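You operate a simulated robot arm through the tools that you are given. There is no shell and no other tool. Be economical: measure what you need, move in short steps, check, and stop when the job is done.

You are at the controls of a simulated robot arm. One attempt, no reset.

TASK
Wipe the dark smudge, soap the black mat and start the warmer at 30 degrees.
Fine: use the yellow sponge, smudge first, soap from the white dish; put the sponge back. A coat counts when it lies all over at full strength: go over it till it gets no stronger. What is to be rubbed or washed off counts as gone when no trace of it is left.
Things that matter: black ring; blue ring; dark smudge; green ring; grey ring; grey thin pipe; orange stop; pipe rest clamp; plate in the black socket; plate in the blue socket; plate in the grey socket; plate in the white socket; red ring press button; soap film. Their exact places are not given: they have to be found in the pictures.

Only the result counts: the job must be done as asked and must still hold three seconds after the hand-in. Knocking over, shifting, dropping, spilling or breaking anything else fails it.

THE ROBOT
A 6-joint arm with a fingered hand, on a carriage that runs on a rail from [15, 1077] to [-15, -1063] (x, y) and turns from -194 to 139 degrees about z. Base frame: it is fixed where the carriage stands at the start and does not move with it; the origin is on the floor, on the carriage's upright axis, x ahead of it, y to its left, z up; the surface under the hand at the start is at about z = 800. Lengths are in mm, angles in degrees, forces in N, time in s.
Its first joint turns from -166.0 to 166.0 degrees. Places, roughly: dark smudge [500, -200, 800]; orange stop [700, -700, 800]; pipe rest clamp [800, -600, 900]; plate in the black socket [700, 500, 800]; plate in the blue socket [700, 400, 800]; plate in the grey socket [800, 400, 800]; plate in the white socket [600, 400, 800]; red ring press button [700, 500, 900]; soap film [500, -400, 800]; turntable dial [500, 300, 800]; warmer dial [700, -200, 900]; warmer switch [600, -200, 800]. Payload 4 kg.
The tool frame sits at the grasp point between the pads (the TCP): z along the fingers, y along the line on which they close. The tips reach 26 mm beyond it. The gripper opens to 132 mm. The gripper's body begins 73 mm behind the TCP. The gripper is a hand of 4 fingers: y runs from the thumb to the fingers, the wrist lies at [0, 0, -239] in the tool frame, and closing takes about 1.5 s.
Orientation is that of the tool frame in the base frame, as a unit quaternion [w, x, y, z]. With the fingers straight down and closing along the base's y, the tool's x points along the base's -x, its y along +y and its z along -z.

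THE INTERFACE
- The arm moves only by the tool play_rows. Its argument "steps" is a list of rows, each a list of 2 entries, a list of its own where there are three numbers: the shift along the tool's x, y, z in cm, then the turn, a rotation vector about the tool's x, y, z in degrees. In form: [[[x, y, z], [ax, ay, az]], ...]. A call has 1 to 12 rows; each row is the pose to reach, as a shift and turn from the pose commanded when the call began, along the tool's axes at that moment. "gripper" is the gripper command, from -1 (fully open) to 1 (shut), values between in proportion, set as the call begins (left out, the last holds). Rows are played at 5 a second. More than 50 mm and 8.6 degrees between two rows, or a gripper value outside its range, and nothing of the call is played. A pose out of reach is approached as far as the arm can. The call stops where the force on the tool passes 40 N (or 10 N more than at its start, if that is more) or the arm is blocked; 0.2 s more then pass. Each finger travels about 45 mm/s and halts on what it meets, pressing with about 29 N; the grip force reading is that of the motor and also rises with nothing between the fingers. The clock runs only during rows and for 0.2 s after the last one: add rows that repeat a pose to give the fingers time. The reply holds the time, the measured pose of the TCP, the force on the tool along the base axes, the opening and the grip force, in the units named above and with some noise, with the torque about the TCP (base axes, N m) and any sound that the robot's microphone picked up.
- Cameras (640 x 400 px; columns grow to the right, rows downward): "scene" is now at [311.5, 158.8, 1340.6]; the picture's right is [-0.35, -0.94, 0.00], its down [-0.56, 0.21, -0.80] and it looks along [0.75, -0.28, -0.60] (base axes); focal length 236 px, centre (320, 200). "wrist" rides on the gripper at [68, 2, -97] in the tool frame; the picture's right is [-0.03, 1.00, 0.00], its down [-0.82, -0.02, -0.58] and it looks along [-0.58, -0.01, 0.82] (tool axes); focal length 270 px, centre (320, 200).
- snapshot(camera): a new picture of that camera. No time passes.
- slide_trunk(by): slides the trunk up (or, below 0, down) by that many mm; the arm and the scene camera ride with it, the base frame stays. It gives what a move gives, with no picture.
- roll_base(legs): drives the robot by 1 to 6 legs, each [ahead, left, turn to the left] in mm, mm and degrees, along the robot's own axes; the way and the turn of a leg run together, so that a leg with both is an arc; at most 1500 mm and 180 degrees a leg. The arm and the cameras ride along, it lands a little off, and it stops where it bumps. It keeps to its track: a leg is cut to what the track allows. It gives what a move gives.
- curl_fingers(finger1, finger2, finger3, thumb_bend): sets how far each is bent, from 0 (flat) to 1 (curled in); at 0.3 the hand is open as for a grip, at 0.7 the pads meet at the TCP. One left out holds its place. A second passes; each finger stops where it meets its share of the squeeze, and holds until it gets a number again. A gripper value or a shape takes the hand back. It gives what a move gives, with no picture; readings hold the bend of each and the force on the fingers (four entries, about 0 where the hand has none), thumb and palm.
- preshape(shape): the hand has 4 fingers and takes this shape, open, in about a second: jaw (thumb against the fingers, like two jaws); tri (thumb and two fingers); tip (a fingertip pinch); poke (one finger out to press); point (the index stretched); flat (the hand flat); cup (the hand cupped); fist (a fist). The gripper value then closes the fingers along that shape, each until it touches; the sizes above hold for jaw. It gives what a move gives, with no picture.
- turn_head(pan, tilt): turns the head with the scene camera to pan (to the left, within 143 degrees either way) and tilt (down, from -29 to 69), counted from straight ahead of the robot. It gives what a move gives.
- probe_pixels(camera, pixels): for up to 12 pixels [column, row] of the newest picture of that camera ("zoom" is the newest enlarged one), the place [x, y, z] in the base frame of the surface seen there, good to about 3 mm. No time passes.
- enlarge(camera, box): a new picture of the part [left, top, right, bottom] of that camera's present view, enlarged. No time passes.
- hand_in(): hands the job in; it is judged then, once.

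Keep the steps short. Do not move on a guess: measure, check each grasp and each placing, and mend mistakes. In all there are 80 turns and 68 pictures (those below and enlarged ones count). Leave the gripper open and the arm clear of the work at the hand-in unless told otherwise, and finish with a single line.

The tools are called after "Request:" by a JSON object that holds its "method" and its "body". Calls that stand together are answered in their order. play_rows: Moves the arm, as the interface text tells. Its arguments: {"type":"object","properties":{"steps":{"type":"array"},"gripper":{"type":"number"}},"required":["steps"]} The other tools are called the same way: slide_trunk (by) slides the trunk up or down; preshape (shape) gives the hand a shape; curl_fingers (finger1, finger2, finger3, thumb_bend) moves the fingers one by one; roll_base (legs) drives the base; turn_head (pan, tilt) turns the head that bears the scene camera; snapshot (camera) takes a picture; probe_pixels (camera, pixels) gives the place of the surface under pixels of a picture; enlarge (camera, box) takes an enlarged picture of a part of a camera's view; hand_in () hands the job in.

At the start:

```text
time_s: 0.0
eef_pos: [616.0, -96.6, 1193.1]
orientation: [0.0, 0.0, 1.0, 0.0]
ft_force: [-0.3, 1.2, 0.9]
moment: [0.0, -0.01, 0.0]
width: 131.7
gripper_force: 0.1
shape: jaw
bend: [0.3, 0.3, 0.3, 0.3]
finger forces: [0.0, 0.0, 0.1, 0.0, 0.0, 0.1]
trunk travel left (down, up): [-350.0, 278.0]
robot x, y, heading: [-1.4, -0.3, 0.0]
head pan, tilt: [-20.6, 36.9]
```

scene: 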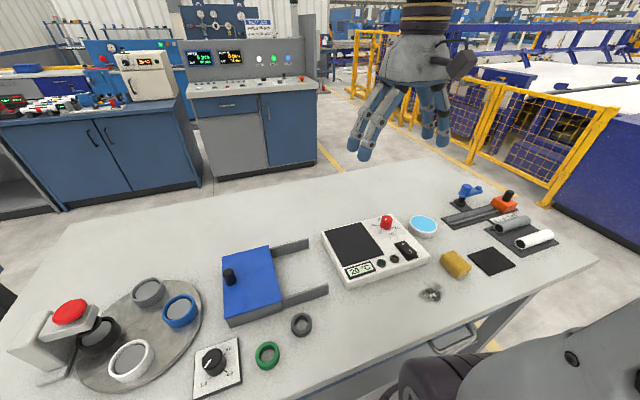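
wrist: 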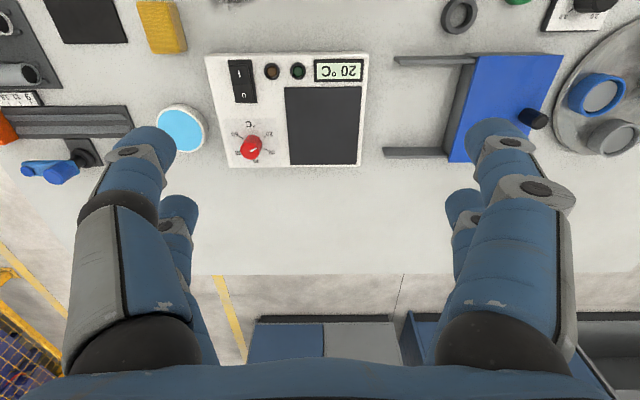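

I see the warmer (red dial, black rocker switch, 20 °C display), the yellow sponge, the smudge, the black mat and the white dish with blue soap. First I look closer and measure.

Request:
{"method": "enlarge", "body": {"camera": "scene", "box": [310, 200, 530, 310]}}

Request:
{"method": "enlarge", "body": {"camera": "wrist", "box": [0, 0, 380, 200]}}

Request:
{"method": "probe_pixels", "body": {"camera": "scene", "pixels": [[432, 294], [456, 258], [444, 258], [462, 275], [468, 263], [492, 261], [470, 252], [490, 274], [515, 262], [495, 247], [423, 226], [386, 221]]}}

```text
2.91 times, centred on (420, 255) of scene
```

zoom: 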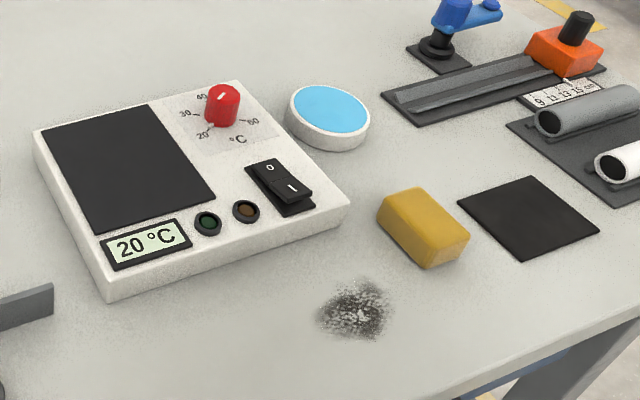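

```text
1.68 times, centred on (190, 100) of wrist
```

zoom: 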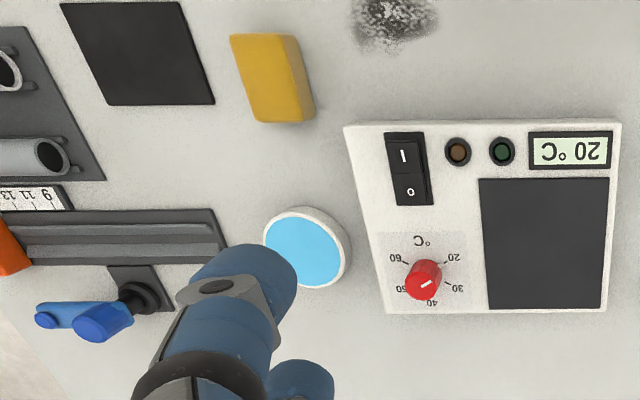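

```text
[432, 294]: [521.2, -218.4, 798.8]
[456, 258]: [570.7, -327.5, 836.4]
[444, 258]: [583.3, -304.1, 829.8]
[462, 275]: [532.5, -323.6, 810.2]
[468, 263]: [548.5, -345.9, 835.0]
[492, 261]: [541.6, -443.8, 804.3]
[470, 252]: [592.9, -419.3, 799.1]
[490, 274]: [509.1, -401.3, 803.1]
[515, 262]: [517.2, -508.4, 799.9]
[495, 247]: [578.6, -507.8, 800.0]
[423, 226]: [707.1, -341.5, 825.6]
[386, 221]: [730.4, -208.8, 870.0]
```

The smudge at about (521,-218) is too near the axis. Driving the carriage 200 mm to the left brings everything within the 620–980 mm ring.

Request:
{"method": "roll_base", "body": {"legs": [[0, 200, 0]]}}

Request:
{"method": "turn_head", "body": {"pan": -40, "tilt": 40}}

Request:
{"method": "snapshot", "body": {"camera": "scene"}}

```text
time_s: 1.6
eef_pos: [620.0, 102.5, 1193.2]
orientation: [0.001, -0.004, 1.0, 0.0]
ft_force: [-0.2, 0.3, -0.2]
moment: [-0.01, 0.0, -0.04]
width: 132.0
gripper_force: 0.1
shape: jaw
bend: [0.3, 0.3, 0.3, 0.3]
finger forces: [0.0, 0.0, 0.0, 0.0, 0.0, 0.1]
trunk travel left (down, up): [-350.0, 278.0]
robot x, y, heading: [5.8, 194.8, 0.6]
head pan, tilt: [-20.6, 36.9]
```

```text
time_s: 2.4
eef_pos: [619.8, 103.1, 1193.8]
orientation: [-0.001, -0.002, 1.0, 0.0]
ft_force: [-0.5, 0.2, -0.5]
moment: [-0.02, 0.02, 0.01]
width: 131.8
gripper_force: 0.1
shape: jaw
bend: [0.3, 0.3, 0.3, 0.3]
finger forces: [0.1, 0.0, 0.0, 0.0, 0.0, 0.0]
trunk travel left (down, up): [-350.0, 278.0]
robot x, y, heading: [2.6, 197.1, 0.3]
head pan, tilt: [-40.0, 40.0]
```

```text
63 pictures are left
```

scene: 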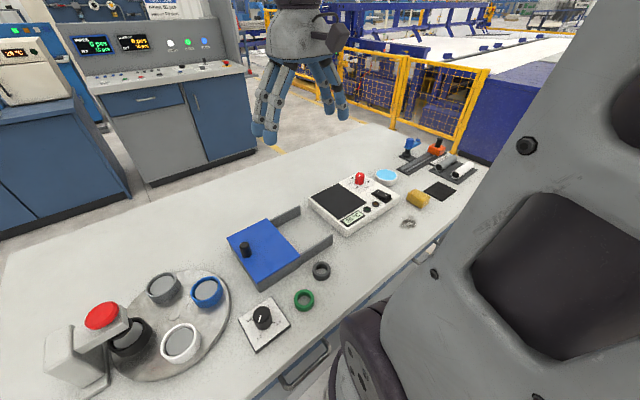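

Next I move the arm over the sponge area at about z 1040, so the wrist camera can measure it.

Request:
{"method": "play_rows", "body": {"steps": [[[0.5, -4.2, 1.3], [0, 0, 0]], [[1.0, -8.4, 2.6], [0, 0, 0]], [[1.5, -12.6, 3.9], [0, 0, 0]], [[2, -16.8, 5.2], [0, 0, 0]], [[2.5, -21, 6.5], [0, 0, 0]], [[3, -25.2, 7.8], [0, 0, 0]], [[3.5, -29.4, 9.1], [0, 0, 0]], [[4, -33.6, 10.4], [0, 0, 0]], [[5, -37.8, 12], [0, 0, 0]], [[6, -42, 13.5], [0, 0, 0]], [[6, -43, 15], [0, 0, 0]], [[6, -43, 15], [0, 0, 0]]]}}

Request:
{"method": "snapshot", "body": {"camera": "wrist"}}

```text
time_s: 5.0
eef_pos: [561.3, -326.9, 1046.4]
orientation: [0.001, -0.004, 1.0, 0.0]
ft_force: [0.2, -0.8, -0.6]
moment: [0.02, -0.01, 0.01]
width: 132.0
gripper_force: 0.1
shape: jaw
bend: [0.3, 0.3, 0.3, 0.3]
finger forces: [0.1, 0.1, 0.0, 0.0, 0.1, 0.0]
trunk travel left (down, up): [-350.0, 278.0]
robot x, y, heading: [7.2, 194.9, 0.6]
head pan, tilt: [-40.0, 40.0]
```

```text
62 pictures are left
```

wrist: 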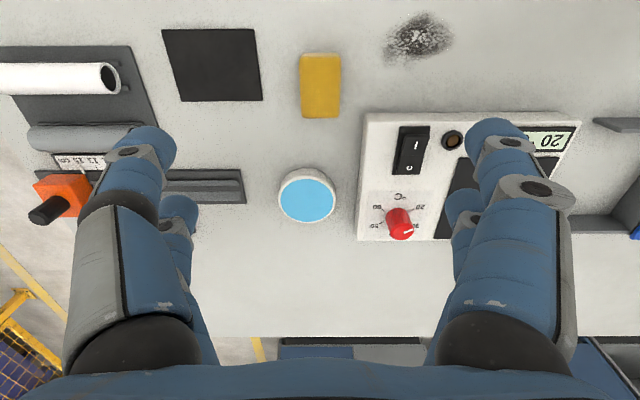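

Clear view. I probe the sponge corners and height, the mat corners, the smudge extents and the dish.

Request:
{"method": "probe_pixels", "body": {"camera": "wrist", "pixels": [[303, 57], [338, 57], [304, 114], [337, 115], [320, 90], [352, 75], [165, 32], [252, 31], [182, 100], [261, 99], [308, 200], [286, 185]]}}

Request:
{"method": "probe_pixels", "body": {"camera": "wrist", "pixels": [[388, 50], [453, 42], [415, 15], [420, 60], [420, 38], [330, 190], [308, 178], [308, 218], [308, 171], [400, 225], [413, 140], [409, 165]]}}

Request:
{"method": "enlarge", "body": {"camera": "wrist", "box": [260, 0, 500, 250]}}

```text
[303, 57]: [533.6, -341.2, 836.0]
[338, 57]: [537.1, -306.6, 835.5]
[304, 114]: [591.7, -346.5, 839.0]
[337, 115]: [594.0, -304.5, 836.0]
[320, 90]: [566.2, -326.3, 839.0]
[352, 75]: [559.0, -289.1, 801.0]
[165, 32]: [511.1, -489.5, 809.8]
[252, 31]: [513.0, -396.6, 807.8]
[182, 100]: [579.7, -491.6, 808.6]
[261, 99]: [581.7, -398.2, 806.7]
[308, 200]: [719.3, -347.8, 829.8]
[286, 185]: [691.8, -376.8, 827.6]
```

```text
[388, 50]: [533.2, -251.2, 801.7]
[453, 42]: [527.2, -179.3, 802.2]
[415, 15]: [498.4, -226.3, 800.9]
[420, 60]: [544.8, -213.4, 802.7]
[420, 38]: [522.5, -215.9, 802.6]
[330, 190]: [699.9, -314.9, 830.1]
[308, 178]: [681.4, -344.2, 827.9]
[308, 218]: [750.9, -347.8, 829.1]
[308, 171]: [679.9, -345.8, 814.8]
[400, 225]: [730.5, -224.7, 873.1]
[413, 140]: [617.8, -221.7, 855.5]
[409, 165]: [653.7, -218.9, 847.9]
```

```text
1.60 times, centred on (380, 125) of wrist
```

zoom: 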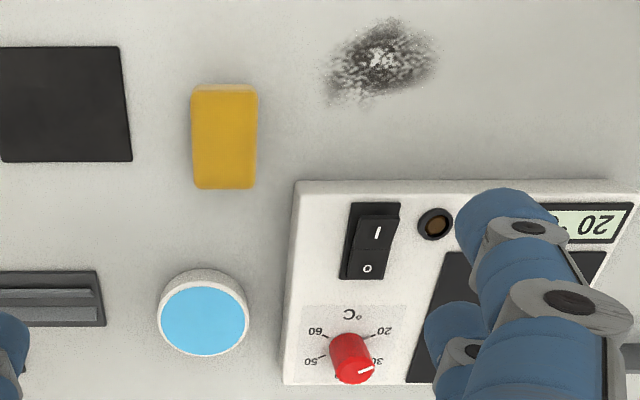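

Sponge: centre about (564,-325), 62×42 mm, top at 838. I half-close to about 79 mm and descend to 20 mm above grasp height, then check.

Request:
{"method": "play_rows", "body": {"steps": [[[0, 0, 4], [0, 0, 0]], [[-0.1, 0.1, 8], [0, 0, 0]], [[-0.2, 0.1, 12], [0, 0, 0]], [[-0.3, 0.1, 15], [0, 0, 0]], [[-0.3, 0.1, 17], [0, 0, 0]], [[-0.3, 0.1, 17], [0, 0, 0]], [[-0.3, 0.1, 17], [0, 0, 0]]], "gripper": -0.2}}

Request:
{"method": "snapshot", "body": {"camera": "wrist"}}

```text
time_s: 6.6
eef_pos: [565.3, -325.3, 875.3]
orientation: [0.001, -0.002, 1.0, -0.001]
ft_force: [-0.5, 0.5, -0.3]
moment: [0.0, 0.0, -0.02]
width: 79.8
gripper_force: 0.0
shape: jaw
bend: [0.71, 0.71, 0.71, 0.7]
finger forces: [0.0, 0.1, 0.0, 0.0, 0.0, 0.0]
trunk travel left (down, up): [-350.0, 278.0]
robot x, y, heading: [3.1, 195.5, 0.4]
head pan, tilt: [-40.0, 40.0]
```

```text
60 pictures are left
```

wrist: 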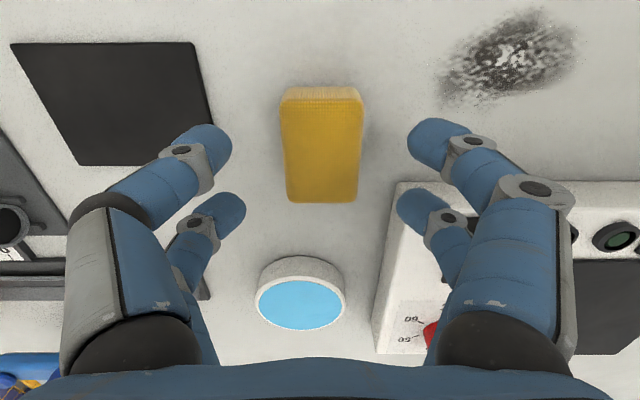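

Request:
{"method": "probe_pixels", "body": {"camera": "wrist", "pixels": [[402, 185], [392, 240], [376, 340], [425, 130], [418, 205], [284, 110], [358, 108], [288, 198], [354, 198], [322, 160]]}}

```text
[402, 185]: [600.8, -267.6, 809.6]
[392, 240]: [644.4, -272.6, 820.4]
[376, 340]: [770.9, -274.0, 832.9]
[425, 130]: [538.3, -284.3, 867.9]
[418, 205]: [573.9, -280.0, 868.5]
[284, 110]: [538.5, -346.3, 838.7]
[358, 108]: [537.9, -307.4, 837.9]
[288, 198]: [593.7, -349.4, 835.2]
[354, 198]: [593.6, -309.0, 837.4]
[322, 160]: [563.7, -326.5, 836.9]
```

The fingers clear the warmer (edge x≈600, y≈-272). I go down to TCP z≈838, then close.

Request:
{"method": "play_rows", "body": {"steps": [[[0, -0.2, 2], [0, 0, 0]], [[0, -0.2, 3.7], [0, 0, 0]], [[0, -0.2, 3.7], [0, 0, 0]]]}}

Request:
{"method": "play_rows", "body": {"steps": [[[0, 0, 0], [0, 0, 0]], [[0, 0, 0], [0, 0, 0]], [[0, 0, 0], [0, 0, 0]], [[0, 0, 0], [0, 0, 0]], [[0, 0, 0], [0, 0, 0]], [[0, 0, 0], [0, 0, 0]], [[0, 0, 0], [0, 0, 0]]], "gripper": 1}}

Request:
{"method": "snapshot", "body": {"camera": "wrist"}}

```text
time_s: 7.4
eef_pos: [564.2, -330.4, 837.3]
orientation: [0.0, -0.003, 1.0, 0.0]
ft_force: [0.1, 0.2, -0.1]
moment: [-0.01, -0.01, 0.03]
width: 79.6
gripper_force: 0.1
shape: jaw
bend: [0.71, 0.71, 0.71, 0.7]
finger forces: [0.1, 0.1, 0.0, 0.1, 0.1, 0.1]
trunk travel left (down, up): [-350.0, 278.0]
robot x, y, heading: [3.5, 194.5, 0.5]
head pan, tilt: [-40.0, 40.0]
```

```text
time_s: 9.0
eef_pos: [564.8, -328.4, 838.9]
orientation: [-0.001, -0.002, 1.0, -0.001]
ft_force: [-0.8, 0.8, 0.0]
moment: [0.01, 0.02, 0.03]
width: 38.1
gripper_force: 29.0
shape: jaw
bend: [0.74, 0.74, 0.74, 0.7]
finger forces: [26.3, 26.4, 26.2, 0.1, 26.5, 0.0]
trunk travel left (down, up): [-350.0, 278.0]
robot x, y, heading: [6.0, 194.4, 0.5]
head pan, tilt: [-40.0, 40.0]
```

```text
59 pictures are left
```

wrist: 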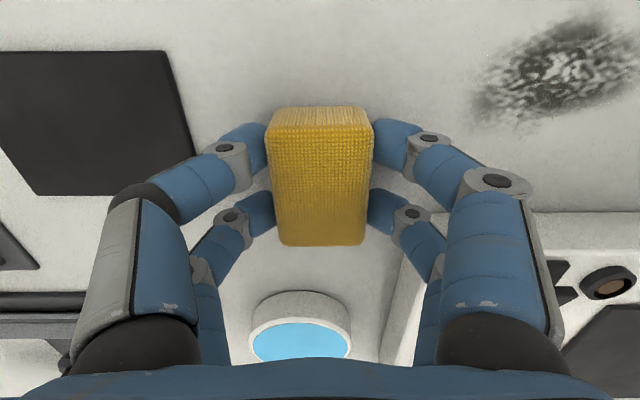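

The grip is good (38 mm, 29 N). I lift 40 mm and move over the smudge, stopping just above it.

Request:
{"method": "play_rows", "body": {"steps": [[[0, 0, -2], [0, 0, 0]], [[0, 0, -4], [0, 0, 0]], [[1.5, 4, -4], [0, 0, 0]], [[3, 8, -4], [0, 0, 0]], [[4.3, 11.4, -4], [0, 0, 0]], [[4.3, 11.4, -2], [0, 0, 0]], [[4.3, 11.4, -1], [0, 0, 0]], [[4.3, 11.4, -1], [0, 0, 0]]]}}

Request:
{"method": "snapshot", "body": {"camera": "wrist"}}

Request:
{"method": "enlarge", "body": {"camera": "scene", "box": [340, 140, 480, 240]}}

```text
time_s: 10.8
eef_pos: [522.8, -216.0, 845.8]
orientation: [0.0, -0.004, 1.0, 0.001]
ft_force: [0.0, 0.7, -1.3]
moment: [0.01, 0.01, 0.01]
width: 38.1
gripper_force: 29.1
shape: jaw
bend: [0.74, 0.74, 0.74, 0.7]
finger forces: [26.4, 26.4, 26.2, 0.1, 26.5, 0.0]
trunk travel left (down, up): [-350.0, 278.0]
robot x, y, heading: [3.7, 196.6, 0.5]
head pan, tilt: [-40.0, 40.0]
```

```text
58 pictures are left
```

wrist: 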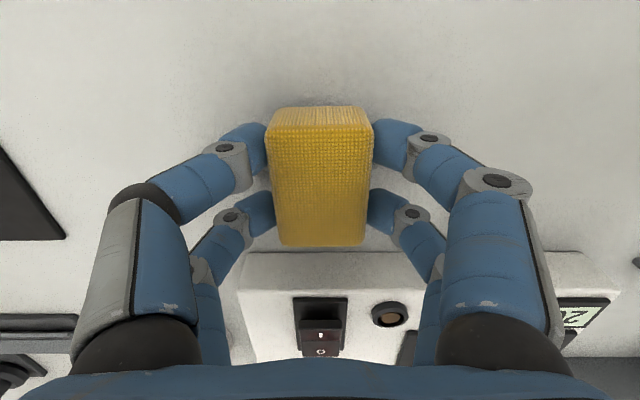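

```text
4.00 times, centred on (410, 190) of scene
```

zoom: 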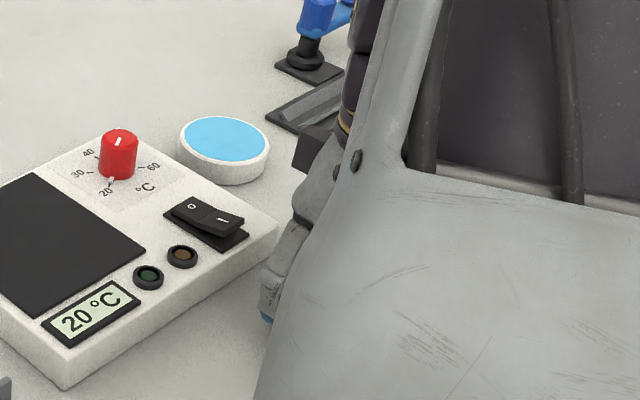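

The smudge is hidden beneath the sponge. I lower until the force shows contact.

Request:
{"method": "play_rows", "body": {"steps": [[[0, 0, 0.5], [0, 0, 0]], [[0, 0, 0.7], [0, 0, 0]], [[0, 0, 0.8], [0, 0, 0]], [[0, 0, 0.9], [0, 0, 0]], [[0, 0, 0.9], [0, 0, 0]]]}}

```text
time_s: 12.0
eef_pos: [522.2, -215.5, 837.8]
orientation: [0.0, -0.002, 1.0, 0.0]
ft_force: [0.7, 0.0, 2.6]
moment: [-0.08, 0.03, 0.01]
width: 38.3
gripper_force: 29.2
shape: jaw
bend: [0.74, 0.74, 0.74, 0.7]
finger forces: [26.7, 26.6, 26.2, 0.0, 27.0, 0.0]
trunk travel left (down, up): [-350.0, 278.0]
robot x, y, heading: [5.2, 199.3, 0.4]
head pan, tilt: [-40.0, 40.0]
```

Light contact (about 3 N). I press 1.5 mm more and rub along y in three lanes.

Request:
{"method": "play_rows", "body": {"steps": [[[0, 0, 0.15], [0, 0, 0]], [[0, 2, 0.15], [0, 0, 0]], [[0, 4, 0.15], [0, 0, 0]], [[0, 2, 0.15], [0, 0, 0]], [[0, 0, 0.15], [0, 0, 0]], [[0, -2, 0.15], [0, 0, 0]], [[0, -4.5, 0.15], [0, 0, 0]], [[0, -2, 0.15], [0, 0, 0]], [[0, 0, 0.15], [0, 0, 0]]]}}

```text
time_s: 14.0
eef_pos: [520.6, -215.7, 836.5]
orientation: [-0.001, -0.002, 1.0, -0.001]
ft_force: [-0.2, -4.1, 10.1]
moment: [-0.04, 0.02, 0.05]
width: 38.9
gripper_force: 28.7
shape: jaw
bend: [0.74, 0.74, 0.74, 0.71]
finger forces: [28.0, 28.0, 29.9, 0.1, 30.9, 0.0]
trunk travel left (down, up): [-350.0, 278.0]
robot x, y, heading: [1.2, 195.6, 0.2]
head pan, tilt: [-40.0, 40.0]
```

Request:
{"method": "play_rows", "body": {"steps": [[[1.2, 2, 0], [0, 0, 0]], [[1.2, 4.5, 0], [0, 0, 0]], [[1.2, 2, 0], [0, 0, 0]], [[1.2, -1, 0], [0, 0, 0]], [[1.2, -4.5, 0], [0, 0, 0]], [[-1.2, -4.5, 0], [0, 0, 0]], [[-1.2, -1.5, 0], [0, 0, 0]], [[-1.2, 1.5, 0], [0, 0, 0]], [[-1.2, 4.5, 0], [0, 0, 0]], [[0, 4.5, 0], [0, 0, 0]], [[0, 1, 0], [0, 0, 0]]]}}

Request:
{"method": "play_rows", "body": {"steps": [[[0, 0, -2], [0, 0, 0]], [[0, -3, -4], [0, 0, 0]], [[0, -7, -8], [0, 0, 0]], [[0, -11, -9], [0, 0, 0]], [[0, -11, -9], [0, 0, 0]]]}}

Request:
{"method": "snapshot", "body": {"camera": "wrist"}}

```text
time_s: 16.4
eef_pos: [520.1, -203.7, 836.9]
orientation: [0.0, -0.003, 1.0, 0.0]
ft_force: [0.9, 0.6, -0.3]
moment: [-0.03, 0.03, 0.0]
width: 39.6
gripper_force: 29.4
shape: jaw
bend: [0.74, 0.74, 0.74, 0.71]
finger forces: [28.8, 29.2, 29.3, 0.0, 28.6, 0.0]
trunk travel left (down, up): [-350.0, 278.0]
robot x, y, heading: [1.8, 193.7, 0.4]
head pan, tilt: [-40.0, 40.0]
```

```text
refused: row 3 steps farther than a row can; nothing moved
```

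```text
56 pictures are left
```

wrist: 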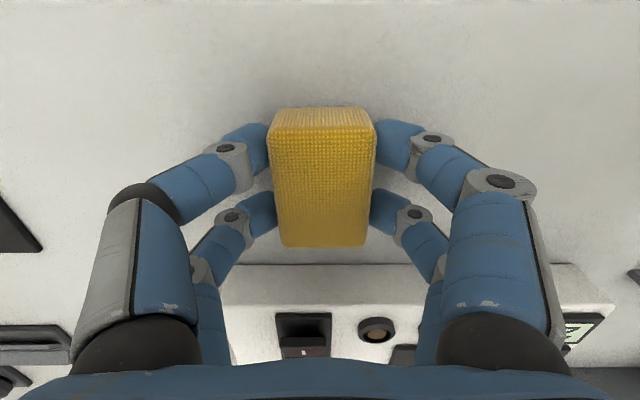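

The contact force fell to about 0, so the sponge may have slipped up a little. I lift aside and look.

Request:
{"method": "play_rows", "body": {"steps": [[[0, 0, -2], [0, 0, 0]], [[0, -3, -4], [0, 0, 0]], [[0, -6, -7], [0, 0, 0]], [[0, -10, -9], [0, 0, 0]], [[0, -12, -9], [0, 0, 0]], [[0, -12, -9], [0, 0, 0]]]}}

Request:
{"method": "snapshot", "body": {"camera": "wrist"}}

```text
time_s: 17.8
eef_pos: [523.7, -321.1, 926.1]
orientation: [0.0, -0.003, 1.0, 0.0]
ft_force: [-0.6, 0.9, -0.7]
moment: [-0.03, 0.01, -0.01]
width: 39.2
gripper_force: 28.8
shape: jaw
bend: [0.74, 0.74, 0.74, 0.71]
finger forces: [28.7, 29.0, 29.1, 0.1, 28.5, 0.0]
trunk travel left (down, up): [-350.0, 278.0]
robot x, y, heading: [5.6, 191.4, 0.5]
head pan, tilt: [-40.0, 40.0]
```

```text
55 pictures are left
```

wrist: 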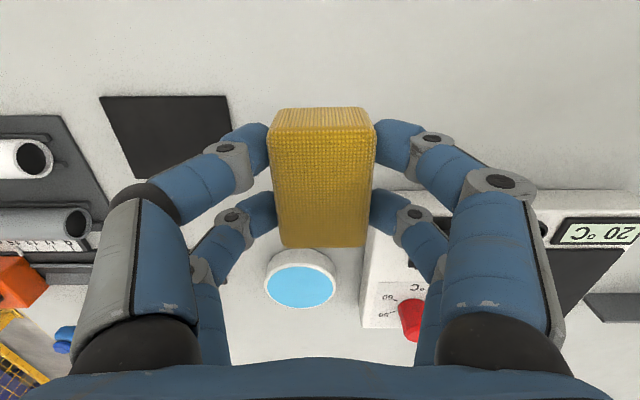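

Request:
{"method": "enlarge", "body": {"camera": "wrist", "box": [360, 20, 600, 190]}}

Request:
{"method": "probe_pixels", "body": {"camera": "wrist", "pixels": [[480, 80], [420, 60], [530, 120], [420, 115], [277, 130], [364, 130], [320, 180], [300, 285], [300, 245]]}}

```text
2.35 times, centred on (480, 105) of wrist
```

zoom: 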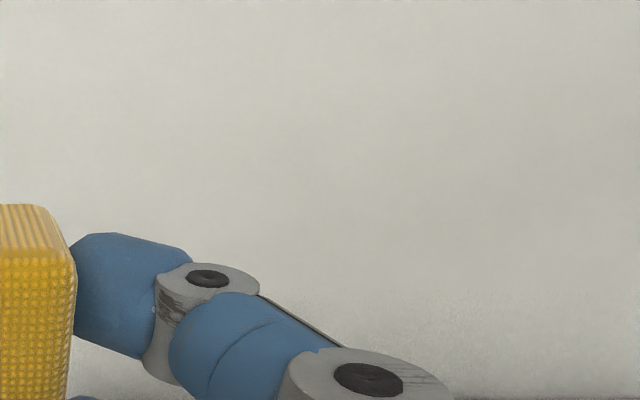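

```text
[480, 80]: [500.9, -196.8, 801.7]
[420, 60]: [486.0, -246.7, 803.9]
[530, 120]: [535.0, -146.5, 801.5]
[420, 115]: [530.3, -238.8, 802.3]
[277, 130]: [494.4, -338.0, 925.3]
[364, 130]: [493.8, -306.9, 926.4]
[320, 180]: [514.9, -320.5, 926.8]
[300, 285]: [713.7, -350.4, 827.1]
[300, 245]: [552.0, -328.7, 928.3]
```

Most of the area is clean; a finger hides part of it. I rise for a full view.

Request:
{"method": "play_rows", "body": {"steps": [[[-1, -1, -3], [0, 0, 0]], [[-2, -3, -6], [0, 0, 0]], [[-2, -4, -9], [0, 0, 0]], [[-2, -4, -12], [0, 0, 0]], [[-2, -4, -12], [0, 0, 0]]]}}

Request:
{"method": "enlarge", "body": {"camera": "wrist", "box": [340, 0, 600, 160]}}

```text
time_s: 19.0
eef_pos: [542.2, -363.1, 1044.2]
orientation: [0.0, -0.003, 1.0, 0.001]
ft_force: [-0.4, -0.3, -1.7]
moment: [-0.04, -0.01, 0.02]
width: 39.5
gripper_force: 28.4
shape: jaw
bend: [0.74, 0.74, 0.74, 0.71]
finger forces: [28.5, 28.8, 29.0, 0.0, 28.4, 0.0]
trunk travel left (down, up): [-350.0, 278.0]
robot x, y, heading: [2.5, 195.7, 0.4]
head pan, tilt: [-40.0, 40.0]
```

```text
2.46 times, centred on (470, 80) of wrist
```

zoom: 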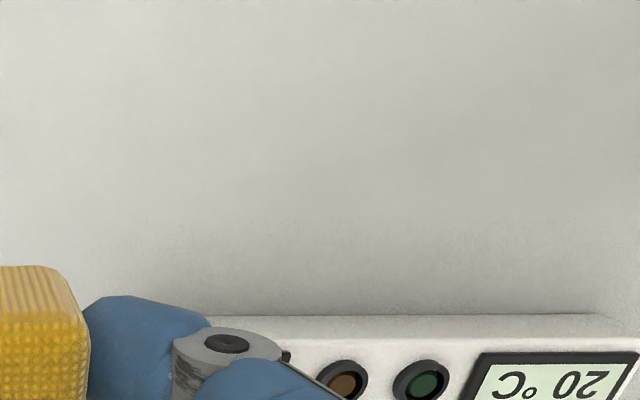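

The smudge is gone without a trace. Next I go above the dish at (715,-346), with the sponge bottom about 20 mm over the soap.

Request:
{"method": "play_rows", "body": {"steps": [[[-4, 0.5, 0], [0, 0, 0]], [[-8, 1, 0], [0, 0, 0]], [[-12, 1.4, 2], [0, 0, 0]], [[-15, 1.7, 5], [0, 0, 0]], [[-17.3, 1.7, 9], [0, 0, 0]], [[-17.3, 1.7, 13], [0, 0, 0]], [[-17.3, 1.7, 15.6], [0, 0, 0]], [[-17.3, 1.7, 15.6], [0, 0, 0]]]}}

Request:
{"method": "snapshot", "body": {"camera": "wrist"}}

Request:
{"method": "enlarge", "body": {"camera": "scene", "box": [320, 110, 500, 240]}}

```text
time_s: 20.8
eef_pos: [718.3, -349.1, 889.9]
orientation: [0.0, -0.002, 1.0, 0.0]
ft_force: [-0.7, -1.3, -1.1]
moment: [-0.02, 0.0, 0.0]
width: 39.3
gripper_force: 29.2
shape: jaw
bend: [0.74, 0.74, 0.74, 0.71]
finger forces: [28.2, 28.6, 28.7, 0.0, 28.1, 0.0]
trunk travel left (down, up): [-350.0, 278.0]
robot x, y, heading: [5.9, 193.0, 0.4]
head pan, tilt: [-40.0, 40.0]
```

```text
52 pictures are left
```

wrist: 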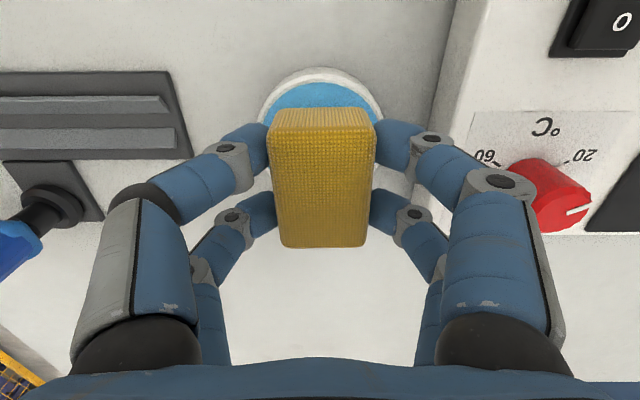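

```text
3.08 times, centred on (410, 175) of scene
```

zoom: 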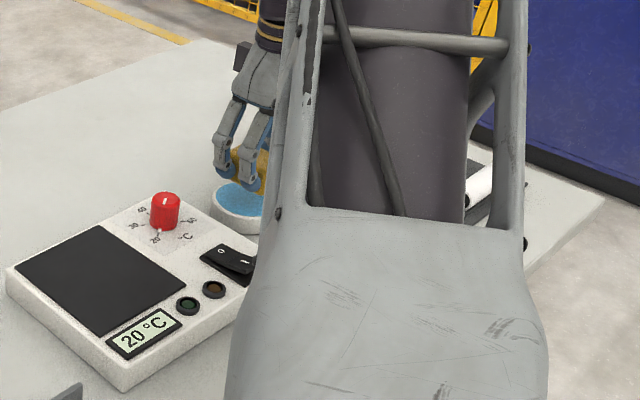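

Request:
{"method": "probe_pixels", "body": {"camera": "wrist", "pixels": [[320, 72], [264, 110], [380, 110], [320, 84], [320, 98]]}}

Request:
{"method": "play_rows", "body": {"steps": [[[0, 0, 1], [0, 0, 0]], [[0, 0, 1.6], [0, 0, 0]], [[0, 0, 2.0], [0, 0, 0]], [[0, 0, 2.2], [0, 0, 0]], [[0, 0, 2.2], [0, 0, 0]]]}}

```text
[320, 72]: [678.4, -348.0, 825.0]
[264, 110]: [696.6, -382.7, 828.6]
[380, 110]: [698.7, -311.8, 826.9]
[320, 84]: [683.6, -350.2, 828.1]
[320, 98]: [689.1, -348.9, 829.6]
```

```text
time_s: 22.0
eef_pos: [717.1, -347.6, 866.9]
orientation: [-0.001, -0.003, 1.0, 0.001]
ft_force: [0.1, 0.2, -0.4]
moment: [0.02, -0.01, -0.02]
width: 39.6
gripper_force: 29.6
shape: jaw
bend: [0.74, 0.74, 0.74, 0.71]
finger forces: [28.2, 28.6, 28.7, 0.0, 28.1, 0.0]
trunk travel left (down, up): [-350.0, 278.0]
robot x, y, heading: [2.7, 196.2, 0.4]
head pan, tilt: [-40.0, 40.0]
```

No contact yet; I continue down in 1–2 mm steps.

Request:
{"method": "play_rows", "body": {"steps": [[[0, 0, 0.1], [0, 0, 0]], [[0, 0, 0.2], [0, 0, 0]], [[0, 0, 0.3], [0, 0, 0]], [[0, 0, 0.3], [0, 0, 0]]]}}

```text
time_s: 23.0
eef_pos: [716.2, -347.2, 864.5]
orientation: [0.0, -0.003, 1.0, -0.001]
ft_force: [-0.3, -0.1, -0.6]
moment: [-0.03, 0.02, 0.03]
width: 39.3
gripper_force: 28.8
shape: jaw
bend: [0.74, 0.74, 0.74, 0.71]
finger forces: [28.3, 28.6, 28.6, 0.0, 28.2, 0.1]
trunk travel left (down, up): [-350.0, 278.0]
robot x, y, heading: [1.4, 195.9, 0.3]
head pan, tilt: [-40.0, 40.0]
```

Request:
{"method": "play_rows", "body": {"steps": [[[0, 0, 0.1], [0, 0, 0]], [[0, 0, 0.2], [0, 0, 0]], [[0, 0, 0.3], [0, 0, 0]], [[0, 0, 0.3], [0, 0, 0]]]}}

```text
time_s: 24.0
eef_pos: [716.2, -347.0, 861.5]
orientation: [0.0, -0.002, 1.0, -0.001]
ft_force: [1.3, -1.2, 4.2]
moment: [0.0, 0.03, 0.01]
width: 39.5
gripper_force: 29.1
shape: jaw
bend: [0.74, 0.74, 0.74, 0.71]
finger forces: [28.1, 28.5, 28.9, 0.1, 28.6, 0.0]
trunk travel left (down, up): [-350.0, 278.0]
robot x, y, heading: [-0.1, 196.2, 0.4]
head pan, tilt: [-40.0, 40.0]
```

Contact at about 5 N. I hold it with slightly more pressure, then lift and look.

Request:
{"method": "play_rows", "body": {"steps": [[[0, 0, 0.1], [0, 0, 0]], [[0, 0, 0.1], [0, 0, 0]], [[0, 0, 0.1], [0, 0, 0]], [[0, 0, 0.1], [0, 0, 0]], [[0, 0, -1], [0, 0, 0]], [[0, 0, -3], [0, 0, 0]], [[0, 0, -7], [0, 0, 0]], [[3, -2, -9], [0, 0, 0]], [[3, -2, -9], [0, 0, 0]]]}}

Request:
{"method": "snapshot", "body": {"camera": "wrist"}}

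```text
time_s: 26.0
eef_pos: [685.3, -365.2, 949.2]
orientation: [0.001, -0.003, 1.0, 0.001]
ft_force: [0.0, -0.1, 0.0]
moment: [-0.02, 0.04, -0.01]
width: 39.3
gripper_force: 28.7
shape: jaw
bend: [0.74, 0.74, 0.74, 0.71]
finger forces: [28.1, 28.7, 28.7, 0.0, 28.0, 0.0]
trunk travel left (down, up): [-350.0, 278.0]
robot x, y, heading: [0.4, 197.3, 0.1]
head pan, tilt: [-40.0, 40.0]
```

```text
50 pictures are left
```

wrist: 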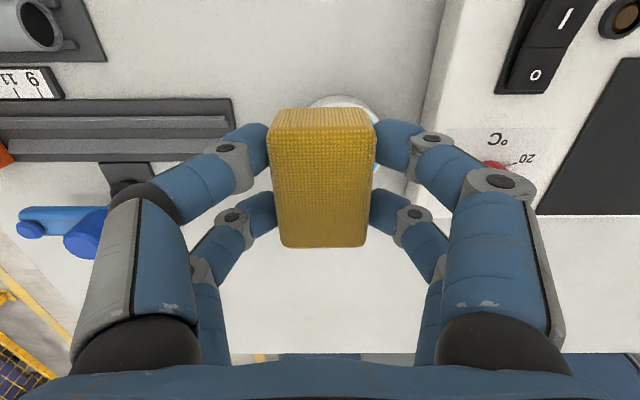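

I can't see the sponge's underside, but contact was clear. On to the mat centre, stopping about 20 mm above.

Request:
{"method": "play_rows", "body": {"steps": [[[3.5, -2, 0], [0, 0, 0]], [[7, -4, 0], [0, 0, 0]], [[10.5, -6, 2], [0, 0, 0]], [[13.9, -7.9, 5], [0, 0, 0]], [[13.9, -7.9, 8.4], [0, 0, 0]], [[13.9, -7.9, 8.4], [0, 0, 0]]]}}

Request:
{"method": "snapshot", "body": {"camera": "wrist"}}

```text
time_s: 27.4
eef_pos: [545.7, -446.5, 868.4]
orientation: [0.0, -0.002, 1.0, -0.001]
ft_force: [0.8, 0.5, -0.8]
moment: [-0.03, -0.02, 0.01]
width: 39.1
gripper_force: 29.3
shape: jaw
bend: [0.74, 0.74, 0.74, 0.71]
finger forces: [27.9, 28.4, 28.5, 0.0, 27.9, 0.0]
trunk travel left (down, up): [-350.0, 278.0]
robot x, y, heading: [3.3, 198.1, 0.2]
head pan, tilt: [-40.0, 40.0]
```

```text
49 pictures are left
```

wrist: 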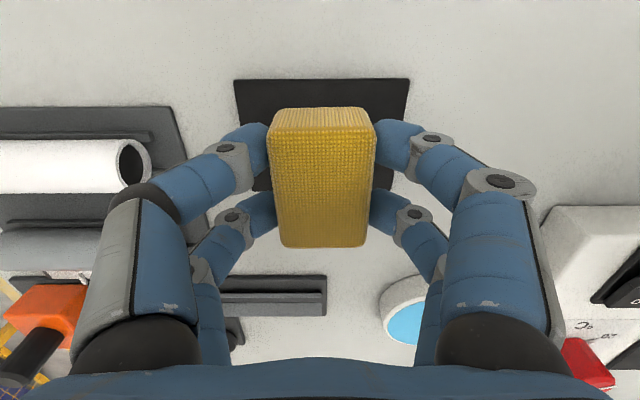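

Request:
{"method": "probe_pixels", "body": {"camera": "wrist", "pixels": [[237, 83], [406, 82], [395, 125], [248, 120], [255, 188], [380, 188], [150, 150], [132, 160], [180, 140], [75, 150], [390, 190], [205, 230]]}}

Request:
{"method": "enlarge", "body": {"camera": "wrist", "box": [100, 60, 420, 260]}}

```text
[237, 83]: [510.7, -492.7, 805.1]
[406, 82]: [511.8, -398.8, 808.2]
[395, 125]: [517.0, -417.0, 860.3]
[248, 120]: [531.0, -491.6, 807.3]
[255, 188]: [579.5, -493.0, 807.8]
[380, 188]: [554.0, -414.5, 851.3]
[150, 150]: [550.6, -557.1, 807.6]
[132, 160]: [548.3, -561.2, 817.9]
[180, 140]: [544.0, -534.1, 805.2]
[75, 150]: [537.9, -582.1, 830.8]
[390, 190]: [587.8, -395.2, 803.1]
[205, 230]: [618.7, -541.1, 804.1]
```

```text
2.00 times, centred on (260, 160) of wrist
```

zoom: 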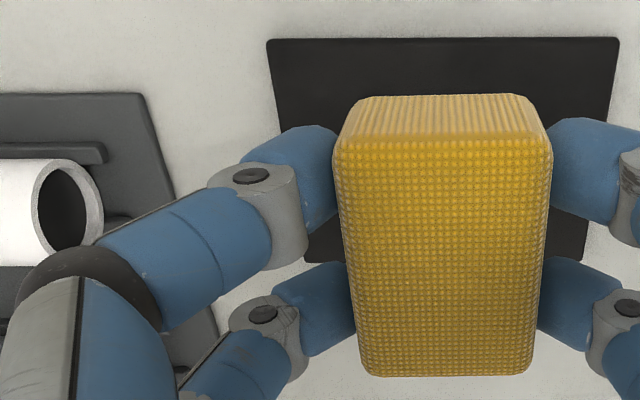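

The mat spans x 509–583, y -493 to -397, and its top is about 806. I lower to contact.

Request:
{"method": "play_rows", "body": {"steps": [[[0, 0, 1], [0, 0, 0]], [[0, 0, 1.8], [0, 0, 0]], [[0, 0, 2.2], [0, 0, 0]], [[0, 0, 2.5], [0, 0, 0]], [[0, 0, 2.7], [0, 0, 0]], [[0, 0, 2.7], [0, 0, 0]]]}}

```text
time_s: 28.8
eef_pos: [546.2, -447.0, 842.8]
orientation: [0.0, -0.003, 1.0, 0.0]
ft_force: [0.0, 0.3, -0.2]
moment: [-0.01, -0.01, -0.02]
width: 39.2
gripper_force: 28.8
shape: jaw
bend: [0.74, 0.74, 0.74, 0.71]
finger forces: [27.9, 28.5, 28.4, 0.0, 27.8, 0.0]
trunk travel left (down, up): [-350.0, 278.0]
robot x, y, heading: [2.9, 195.0, 0.3]
head pan, tilt: [-40.0, 40.0]
```

Request:
{"method": "play_rows", "body": {"steps": [[[0, 0, 0.2], [0, 0, 0]], [[0, 0, 0.4], [0, 0, 0]], [[0, 0, 0.5], [0, 0, 0]], [[0, 0, 0.5], [0, 0, 0]]]}}

```text
time_s: 30.0
eef_pos: [546.9, -447.3, 841.5]
orientation: [0.002, -0.003, 1.0, -0.003]
ft_force: [-3.5, 5.9, 18.6]
moment: [0.22, 0.1, 0.02]
width: 39.4
gripper_force: 29.1
shape: jaw
bend: [0.74, 0.74, 0.75, 0.71]
finger forces: [31.6, 31.5, 28.3, 0.0, 28.1, 0.0]
trunk travel left (down, up): [-350.0, 278.0]
robot x, y, heading: [3.8, 194.6, 0.5]
head pan, tilt: [-40.0, 40.0]
stopped in row 4: the force on the tool passed its limit at 41 N (the readings are from after the stop); the commanded pose is now the measured one
```

It hit firmly (now 18 N). I ease up 1 mm and make a gentle short stroke.

Request:
{"method": "play_rows", "body": {"steps": [[[0, 0, -0.1], [0, 0, 0]], [[0, 0, -0.1], [0, 0, 0]]]}}

Request:
{"method": "play_rows", "body": {"steps": [[[0, 1.5, 0], [0, 0, 0]], [[0, 3, 0], [0, 0, 0]], [[0, 1.5, 0], [0, 0, 0]]]}}

Request:
{"method": "snapshot", "body": {"camera": "wrist"}}

```text
time_s: 30.6
eef_pos: [547.2, -446.9, 839.6]
orientation: [0.001, -0.004, 1.0, -0.003]
ft_force: [-4.9, 7.4, 16.4]
moment: [0.23, 0.13, 0.02]
width: 39.9
gripper_force: 28.7
shape: jaw
bend: [0.74, 0.74, 0.75, 0.71]
finger forces: [31.7, 31.7, 28.2, 0.0, 27.8, 0.1]
trunk travel left (down, up): [-350.0, 278.0]
robot x, y, heading: [1.3, 199.9, 0.4]
head pan, tilt: [-40.0, 40.0]
```

```text
time_s: 31.4
eef_pos: [545.8, -430.5, 839.9]
orientation: [0.0, -0.004, 1.0, 0.0]
ft_force: [0.0, 14.7, 24.9]
moment: [0.65, 0.03, -0.03]
width: 39.3
gripper_force: 29.3
shape: jaw
bend: [0.74, 0.74, 0.75, 0.71]
finger forces: [33.6, 33.6, 26.5, 0.1, 26.1, 0.0]
trunk travel left (down, up): [-350.0, 278.0]
robot x, y, heading: [-0.4, 198.9, 0.2]
head pan, tilt: [-40.0, 40.0]
```

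```text
47 pictures are left
```

wrist: 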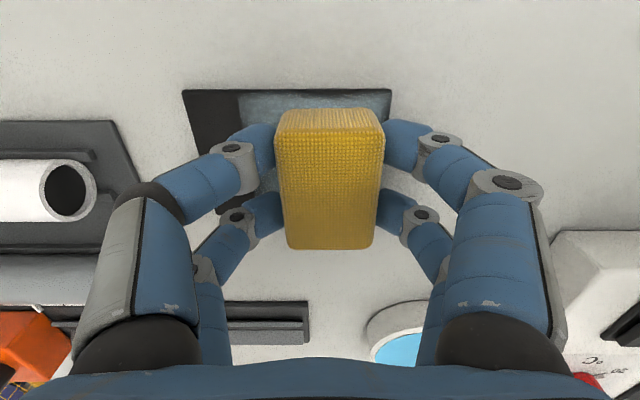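

Soap is coming onto the mat. I ease up 1 mm and cover the whole mat in lanes.

Request:
{"method": "play_rows", "body": {"steps": [[[1.1, 0, -0.1], [0, 0, 0]], [[1.1, 1.9, -0.1], [0, 0, 0]], [[1.1, -0.5, -0.1], [0, 0, 0]], [[1.1, -2.5, -0.1], [0, 0, 0]], [[1.1, -4.7, -0.1], [0, 0, 0]], [[-1.1, -4.7, -0.1], [0, 0, 0]], [[-1.1, -2.5, -0.1], [0, 0, 0]], [[-1.1, 0, -0.1], [0, 0, 0]], [[-1.1, 1.9, -0.1], [0, 0, 0]], [[0, 1.9, -0.1], [0, 0, 0]], [[0, 0, -0.1], [0, 0, 0]]]}}

Request:
{"method": "snapshot", "body": {"camera": "wrist"}}

```text
time_s: 33.8
eef_pos: [545.4, -432.6, 840.9]
orientation: [0.001, -0.003, 1.0, -0.001]
ft_force: [-0.3, 10.3, 10.5]
moment: [0.25, 0.06, 0.01]
width: 38.7
gripper_force: 29.0
shape: jaw
bend: [0.74, 0.74, 0.74, 0.71]
finger forces: [31.7, 31.5, 27.1, 0.1, 26.6, 0.0]
trunk travel left (down, up): [-350.0, 278.0]
robot x, y, heading: [0.2, 196.9, 0.2]
head pan, tilt: [-40.0, 40.0]
```

```text
46 pictures are left
```

wrist: 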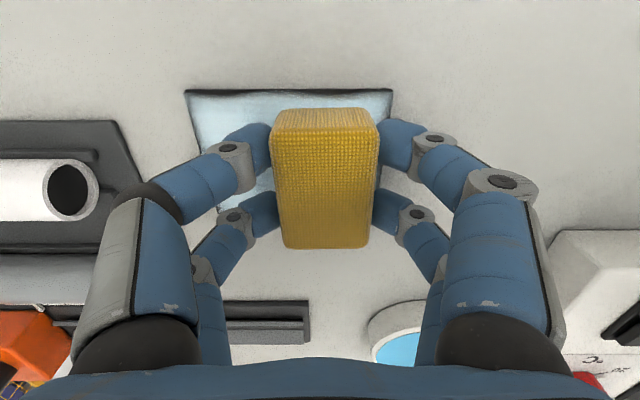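

Nearly all is covered, with thin dark margins left. I go over it again with slightly wider lanes.

Request:
{"method": "play_rows", "body": {"steps": [[[1.4, 0, 0], [0, 0, 0]], [[1.4, 2.4, 0], [0, 0, 0]], [[1.4, 0, 0], [0, 0, 0]], [[1.4, -2.5, 0], [0, 0, 0]], [[1.4, -4.9, 0], [0, 0, 0]], [[-1.4, -4.9, 0], [0, 0, 0]], [[-1.4, -2.5, 0], [0, 0, 0]], [[-1.4, 0, 0], [0, 0, 0]], [[-1.4, 2.4, 0], [0, 0, 0]], [[0.5, 2.4, 0], [0, 0, 0]], [[0, 0, 0], [0, 0, 0]]]}}

Request:
{"method": "play_rows", "body": {"steps": [[[0, 0, -2], [0, 0, 0]], [[0, 2, -5], [0, 0, 0]], [[0, 5, -8.5], [0, 0, 0]], [[-1, 8, -12], [0, 0, 0]], [[-2, 10, -15], [0, 0, 0]], [[-2, 10, -15], [0, 0, 0]]]}}

Request:
{"method": "snapshot", "body": {"camera": "wrist"}}

Request:
{"method": "enlarge", "body": {"camera": "wrist", "box": [100, 0, 300, 130]}}

```text
time_s: 36.2
eef_pos: [545.9, -432.7, 839.6]
orientation: [0.001, -0.003, 1.0, 0.0]
ft_force: [-2.1, 13.4, 20.5]
moment: [0.42, 0.07, -0.03]
width: 38.7
gripper_force: 29.3
shape: jaw
bend: [0.74, 0.74, 0.75, 0.71]
finger forces: [33.3, 33.3, 27.0, 0.0, 26.4, 0.1]
trunk travel left (down, up): [-350.0, 278.0]
robot x, y, heading: [2.2, 195.2, 0.3]
head pan, tilt: [-40.0, 40.0]
```

```text
time_s: 37.6
eef_pos: [564.7, -331.2, 992.4]
orientation: [0.001, -0.004, 1.0, -0.001]
ft_force: [-1.0, -0.5, 0.0]
moment: [-0.01, 0.02, 0.04]
width: 38.8
gripper_force: 29.6
shape: jaw
bend: [0.74, 0.74, 0.74, 0.71]
finger forces: [28.4, 28.4, 28.7, 0.0, 28.2, 0.0]
trunk travel left (down, up): [-350.0, 278.0]
robot x, y, heading: [3.3, 193.3, 0.4]
head pan, tilt: [-40.0, 40.0]
```

```text
45 pictures are left
```

wrist: 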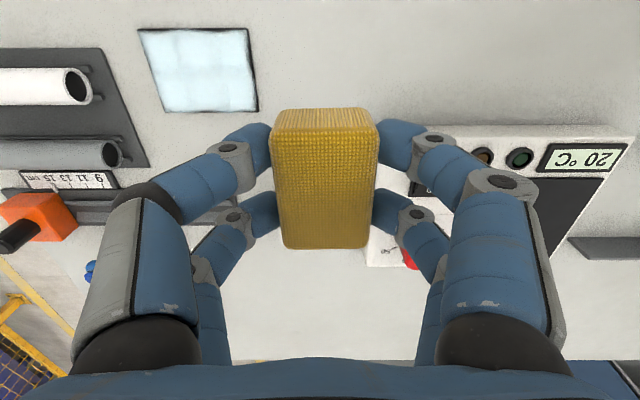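

```text
3.08 times, centred on (200, 65) of wrist
```

zoom: 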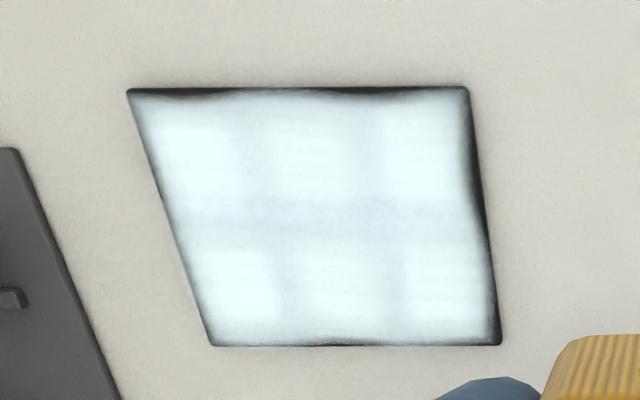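

The film is weaker at the edges and along the middle cross. I return and do more passes with wider lanes and the middle lines.

Request:
{"method": "play_rows", "body": {"steps": [[[1, -4, 3.5], [0, 0, 0]], [[2, -7, 7], [0, 0, 0]], [[2, -9, 11], [0, 0, 0]], [[2, -10, 14], [0, 0, 0]], [[2, -10, 14.6], [0, 0, 0]], [[2, -10, 14.9], [0, 0, 0]], [[2, -10, 14.9], [0, 0, 0]]]}}

Request:
{"method": "play_rows", "body": {"steps": [[[0, 2.5, 0], [0, 0, 0]], [[2, 2.5, 0], [0, 0, 0]], [[2, 0.5, 0], [0, 0, 0]], [[2, -2, 0], [0, 0, 0]], [[2, -4.9, 0], [0, 0, 0]], [[0, -4.9, 0], [0, 0, 0]], [[-2, -4.9, 0], [0, 0, 0]], [[-2, -2.5, 0], [0, 0, 0]], [[-2, 0.5, 0], [0, 0, 0]], [[-2, 3, 0], [0, 0, 0]], [[0, 3, 0], [0, 0, 0]], [[0, 0, 0], [0, 0, 0]]]}}

Request:
{"method": "play_rows", "body": {"steps": [[[0, -2.5, 0], [0, 0, 0]], [[0, -4.9, 0], [0, 0, 0]], [[0, -2.5, 0], [0, 0, 0]], [[0, 0, 0], [0, 0, 0]], [[0, 3.2, 0], [0, 0, 0]], [[2, 3.2, 0], [0, 0, 0]], [[-2, 3.2, 0], [0, 0, 0]], [[-2, 0, 0], [0, 0, 0]], [[2, 0, 0], [0, 0, 0]], [[2, -2.5, 0], [0, 0, 0]], [[-2, -2.5, 0], [0, 0, 0]], [[0, 0, 0], [0, 0, 0]]]}}

```text
refused: row 1 steps farther than a row can; nothing moved
```

```text
time_s: 40.2
eef_pos: [564.2, -332.1, 992.0]
orientation: [0.001, -0.004, 1.0, -0.003]
ft_force: [-0.4, 0.3, -0.1]
moment: [-0.03, -0.01, 0.02]
width: 39.0
gripper_force: 29.3
shape: jaw
bend: [0.74, 0.74, 0.74, 0.71]
finger forces: [28.3, 28.3, 28.5, 0.1, 28.0, 0.0]
trunk travel left (down, up): [-350.0, 278.0]
robot x, y, heading: [-1.2, 195.8, 0.1]
head pan, tilt: [-40.0, 40.0]
```

```text
time_s: 42.8
eef_pos: [566.3, -329.6, 988.5]
orientation: [0.001, -0.004, 1.0, -0.002]
ft_force: [-0.3, 0.0, -0.6]
moment: [0.03, 0.02, -0.01]
width: 38.5
gripper_force: 29.0
shape: jaw
bend: [0.74, 0.74, 0.74, 0.71]
finger forces: [28.2, 28.1, 28.3, 0.0, 27.9, 0.0]
trunk travel left (down, up): [-350.0, 278.0]
robot x, y, heading: [3.4, 195.2, 0.5]
head pan, tilt: [-40.0, 40.0]
```

The first row was too long, so the strokes ran harmlessly in the air and the pose is unchanged. I descend again with shorter rows and check.

Request:
{"method": "play_rows", "body": {"steps": [[[1, -3.5, 2.5], [0, 0, 0]], [[2, -6.5, 5], [0, 0, 0]], [[2, -9, 9], [0, 0, 0]], [[2, -10, 12.5], [0, 0, 0]], [[2, -10, 14.2], [0, 0, 0]], [[2, -10, 14.8], [0, 0, 0]], [[2, -10, 14.8], [0, 0, 0]]]}}

```text
time_s: 44.4
eef_pos: [546.9, -433.3, 841.7]
orientation: [0.0, -0.003, 1.0, -0.003]
ft_force: [-0.7, -0.1, -1.0]
moment: [0.02, -0.01, 0.02]
width: 38.5
gripper_force: 28.8
shape: jaw
bend: [0.74, 0.74, 0.74, 0.71]
finger forces: [28.1, 28.1, 28.5, 0.1, 28.0, 0.0]
trunk travel left (down, up): [-350.0, 278.0]
robot x, y, heading: [0.4, 196.7, 0.5]
head pan, tilt: [-40.0, 40.0]
```

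Just above contact. I go 1.5 mm down and rub the perimeter lanes.

Request:
{"method": "play_rows", "body": {"steps": [[[0, 0, 0.15], [0, 0, 0]], [[0, 2.7, 0.15], [0, 0, 0]], [[2, 2.7, 0.15], [0, 0, 0]], [[2, 0.5, 0.15], [0, 0, 0]], [[2, -2, 0.15], [0, 0, 0]], [[2, -4.9, 0.15], [0, 0, 0]], [[0, -4.9, 0.15], [0, 0, 0]], [[-2, -4.9, 0.15], [0, 0, 0]], [[-2, -2, 0.15], [0, 0, 0]], [[-2, 0.5, 0.15], [0, 0, 0]], [[-2, 2.7, 0.15], [0, 0, 0]], [[0, 2.7, 0.15], [0, 0, 0]]]}}

```text
time_s: 47.0
eef_pos: [547.6, -405.8, 839.8]
orientation: [0.002, -0.003, 1.0, -0.003]
ft_force: [0.5, -0.5, 0.3]
moment: [-0.01, 0.04, 0.01]
width: 38.7
gripper_force: 29.2
shape: jaw
bend: [0.74, 0.74, 0.74, 0.71]
finger forces: [28.3, 28.3, 28.5, 0.1, 28.3, 0.0]
trunk travel left (down, up): [-350.0, 278.0]
robot x, y, heading: [4.4, 196.5, 0.5]
head pan, tilt: [-40.0, 40.0]
```

The force reads ~0, so I lower another millimetre and check contact.

Request:
{"method": "play_rows", "body": {"steps": [[[0, -2.5, 0.05], [0, 0, 0]], [[0, -2.5, 0.1], [0, 0, 0]], [[0, -2.5, 0.15], [0, 0, 0]]]}}

```text
time_s: 47.8
eef_pos: [547.3, -430.8, 838.7]
orientation: [0.001, -0.004, 1.0, -0.003]
ft_force: [-2.4, 6.5, 13.1]
moment: [0.25, 0.06, -0.03]
width: 38.8
gripper_force: 28.8
shape: jaw
bend: [0.74, 0.74, 0.74, 0.71]
finger forces: [30.3, 30.2, 27.1, 0.0, 26.9, 0.1]
trunk travel left (down, up): [-350.0, 278.0]
robot x, y, heading: [0.1, 196.1, 0.4]
head pan, tilt: [-40.0, 40.0]
```

Good contact (13 N). I rub perimeter and middle lines.

Request:
{"method": "play_rows", "body": {"steps": [[[0, 2.8, 0], [0, 0, 0]], [[2, 2.8, 0], [0, 0, 0]], [[2, 0.3, 0], [0, 0, 0]], [[2, -2.3, 0], [0, 0, 0]], [[2, -4.9, 0], [0, 0, 0]], [[0, -4.9, 0], [0, 0, 0]], [[-2, -4.9, 0], [0, 0, 0]], [[-2, -2.3, 0], [0, 0, 0]], [[-2, 0.3, 0], [0, 0, 0]], [[-2, 2.8, 0], [0, 0, 0]], [[0, 2.8, 0], [0, 0, 0]], [[0, 0.3, 0], [0, 0, 0]]]}}

Request:
{"method": "play_rows", "body": {"steps": [[[0, -2.5, 0], [0, 0, 0]], [[0, -5, 0], [0, 0, 0]], [[0, -2.5, 0], [0, 0, 0]], [[0, 0, 0], [0, 0, 0]], [[2, 0, 0], [0, 0, 0]], [[-2, 0, 0], [0, 0, 0]], [[-2, -2.5, 0], [0, 0, 0]], [[2, -2.5, 0], [0, 0, 0]], [[2, 0, 0], [0, 0, 0]], [[0, 0, 0], [0, 0, 0]]]}}

Request:
{"method": "play_rows", "body": {"steps": [[[0, 0, -2], [0, 0, 0]], [[0, 2, -5], [0, 0, 0]], [[0, 5, -8.5], [0, 0, 0]], [[-1, 8, -12], [0, 0, 0]], [[-2, 10, -15], [0, 0, 0]], [[-2, 10, -15], [0, 0, 0]]]}}

Request:
{"method": "enlarge", "body": {"camera": "wrist", "box": [100, 0, 300, 130]}}

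```text
time_s: 50.4
eef_pos: [548.9, -427.9, 840.4]
orientation: [0.001, -0.004, 1.0, -0.002]
ft_force: [-0.1, 10.6, 12.4]
moment: [0.28, -0.01, -0.02]
width: 38.7
gripper_force: 29.4
shape: jaw
bend: [0.74, 0.74, 0.74, 0.71]
finger forces: [31.9, 32.0, 26.8, 0.0, 26.6, 0.1]
trunk travel left (down, up): [-350.0, 278.0]
robot x, y, heading: [1.2, 192.8, 0.3]
head pan, tilt: [-40.0, 40.0]
```

```text
time_s: 52.6
eef_pos: [549.2, -428.3, 839.9]
orientation: [0.001, -0.005, 1.0, -0.002]
ft_force: [0.3, 0.3, 0.0]
moment: [0.0, -0.04, 0.01]
width: 38.1
gripper_force: 28.7
shape: jaw
bend: [0.74, 0.74, 0.74, 0.71]
finger forces: [27.9, 28.0, 27.6, 0.0, 28.3, 0.0]
trunk travel left (down, up): [-350.0, 278.0]
robot x, y, heading: [3.5, 193.3, 0.2]
head pan, tilt: [-40.0, 40.0]
```

```text
time_s: 54.0
eef_pos: [568.8, -327.1, 988.4]
orientation: [0.001, -0.004, 1.0, -0.001]
ft_force: [-0.8, 0.3, 0.4]
moment: [0.01, 0.0, 0.01]
width: 38.2
gripper_force: 29.5
shape: jaw
bend: [0.74, 0.74, 0.74, 0.71]
finger forces: [28.0, 28.0, 27.7, 0.0, 28.3, 0.0]
trunk travel left (down, up): [-350.0, 278.0]
robot x, y, heading: [3.3, 195.5, 0.4]
head pan, tilt: [-40.0, 40.0]
```

```text
3.08 times, centred on (200, 65) of wrist
```

zoom: 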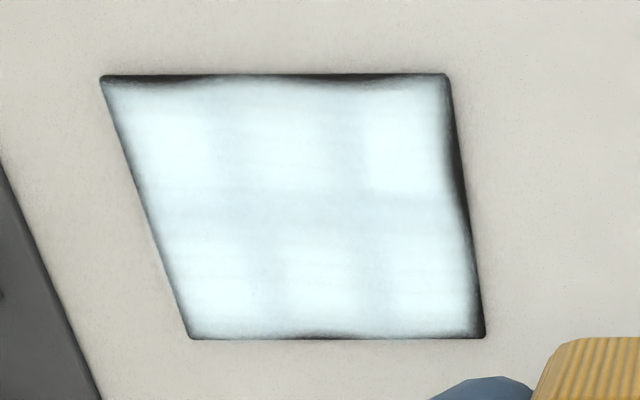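

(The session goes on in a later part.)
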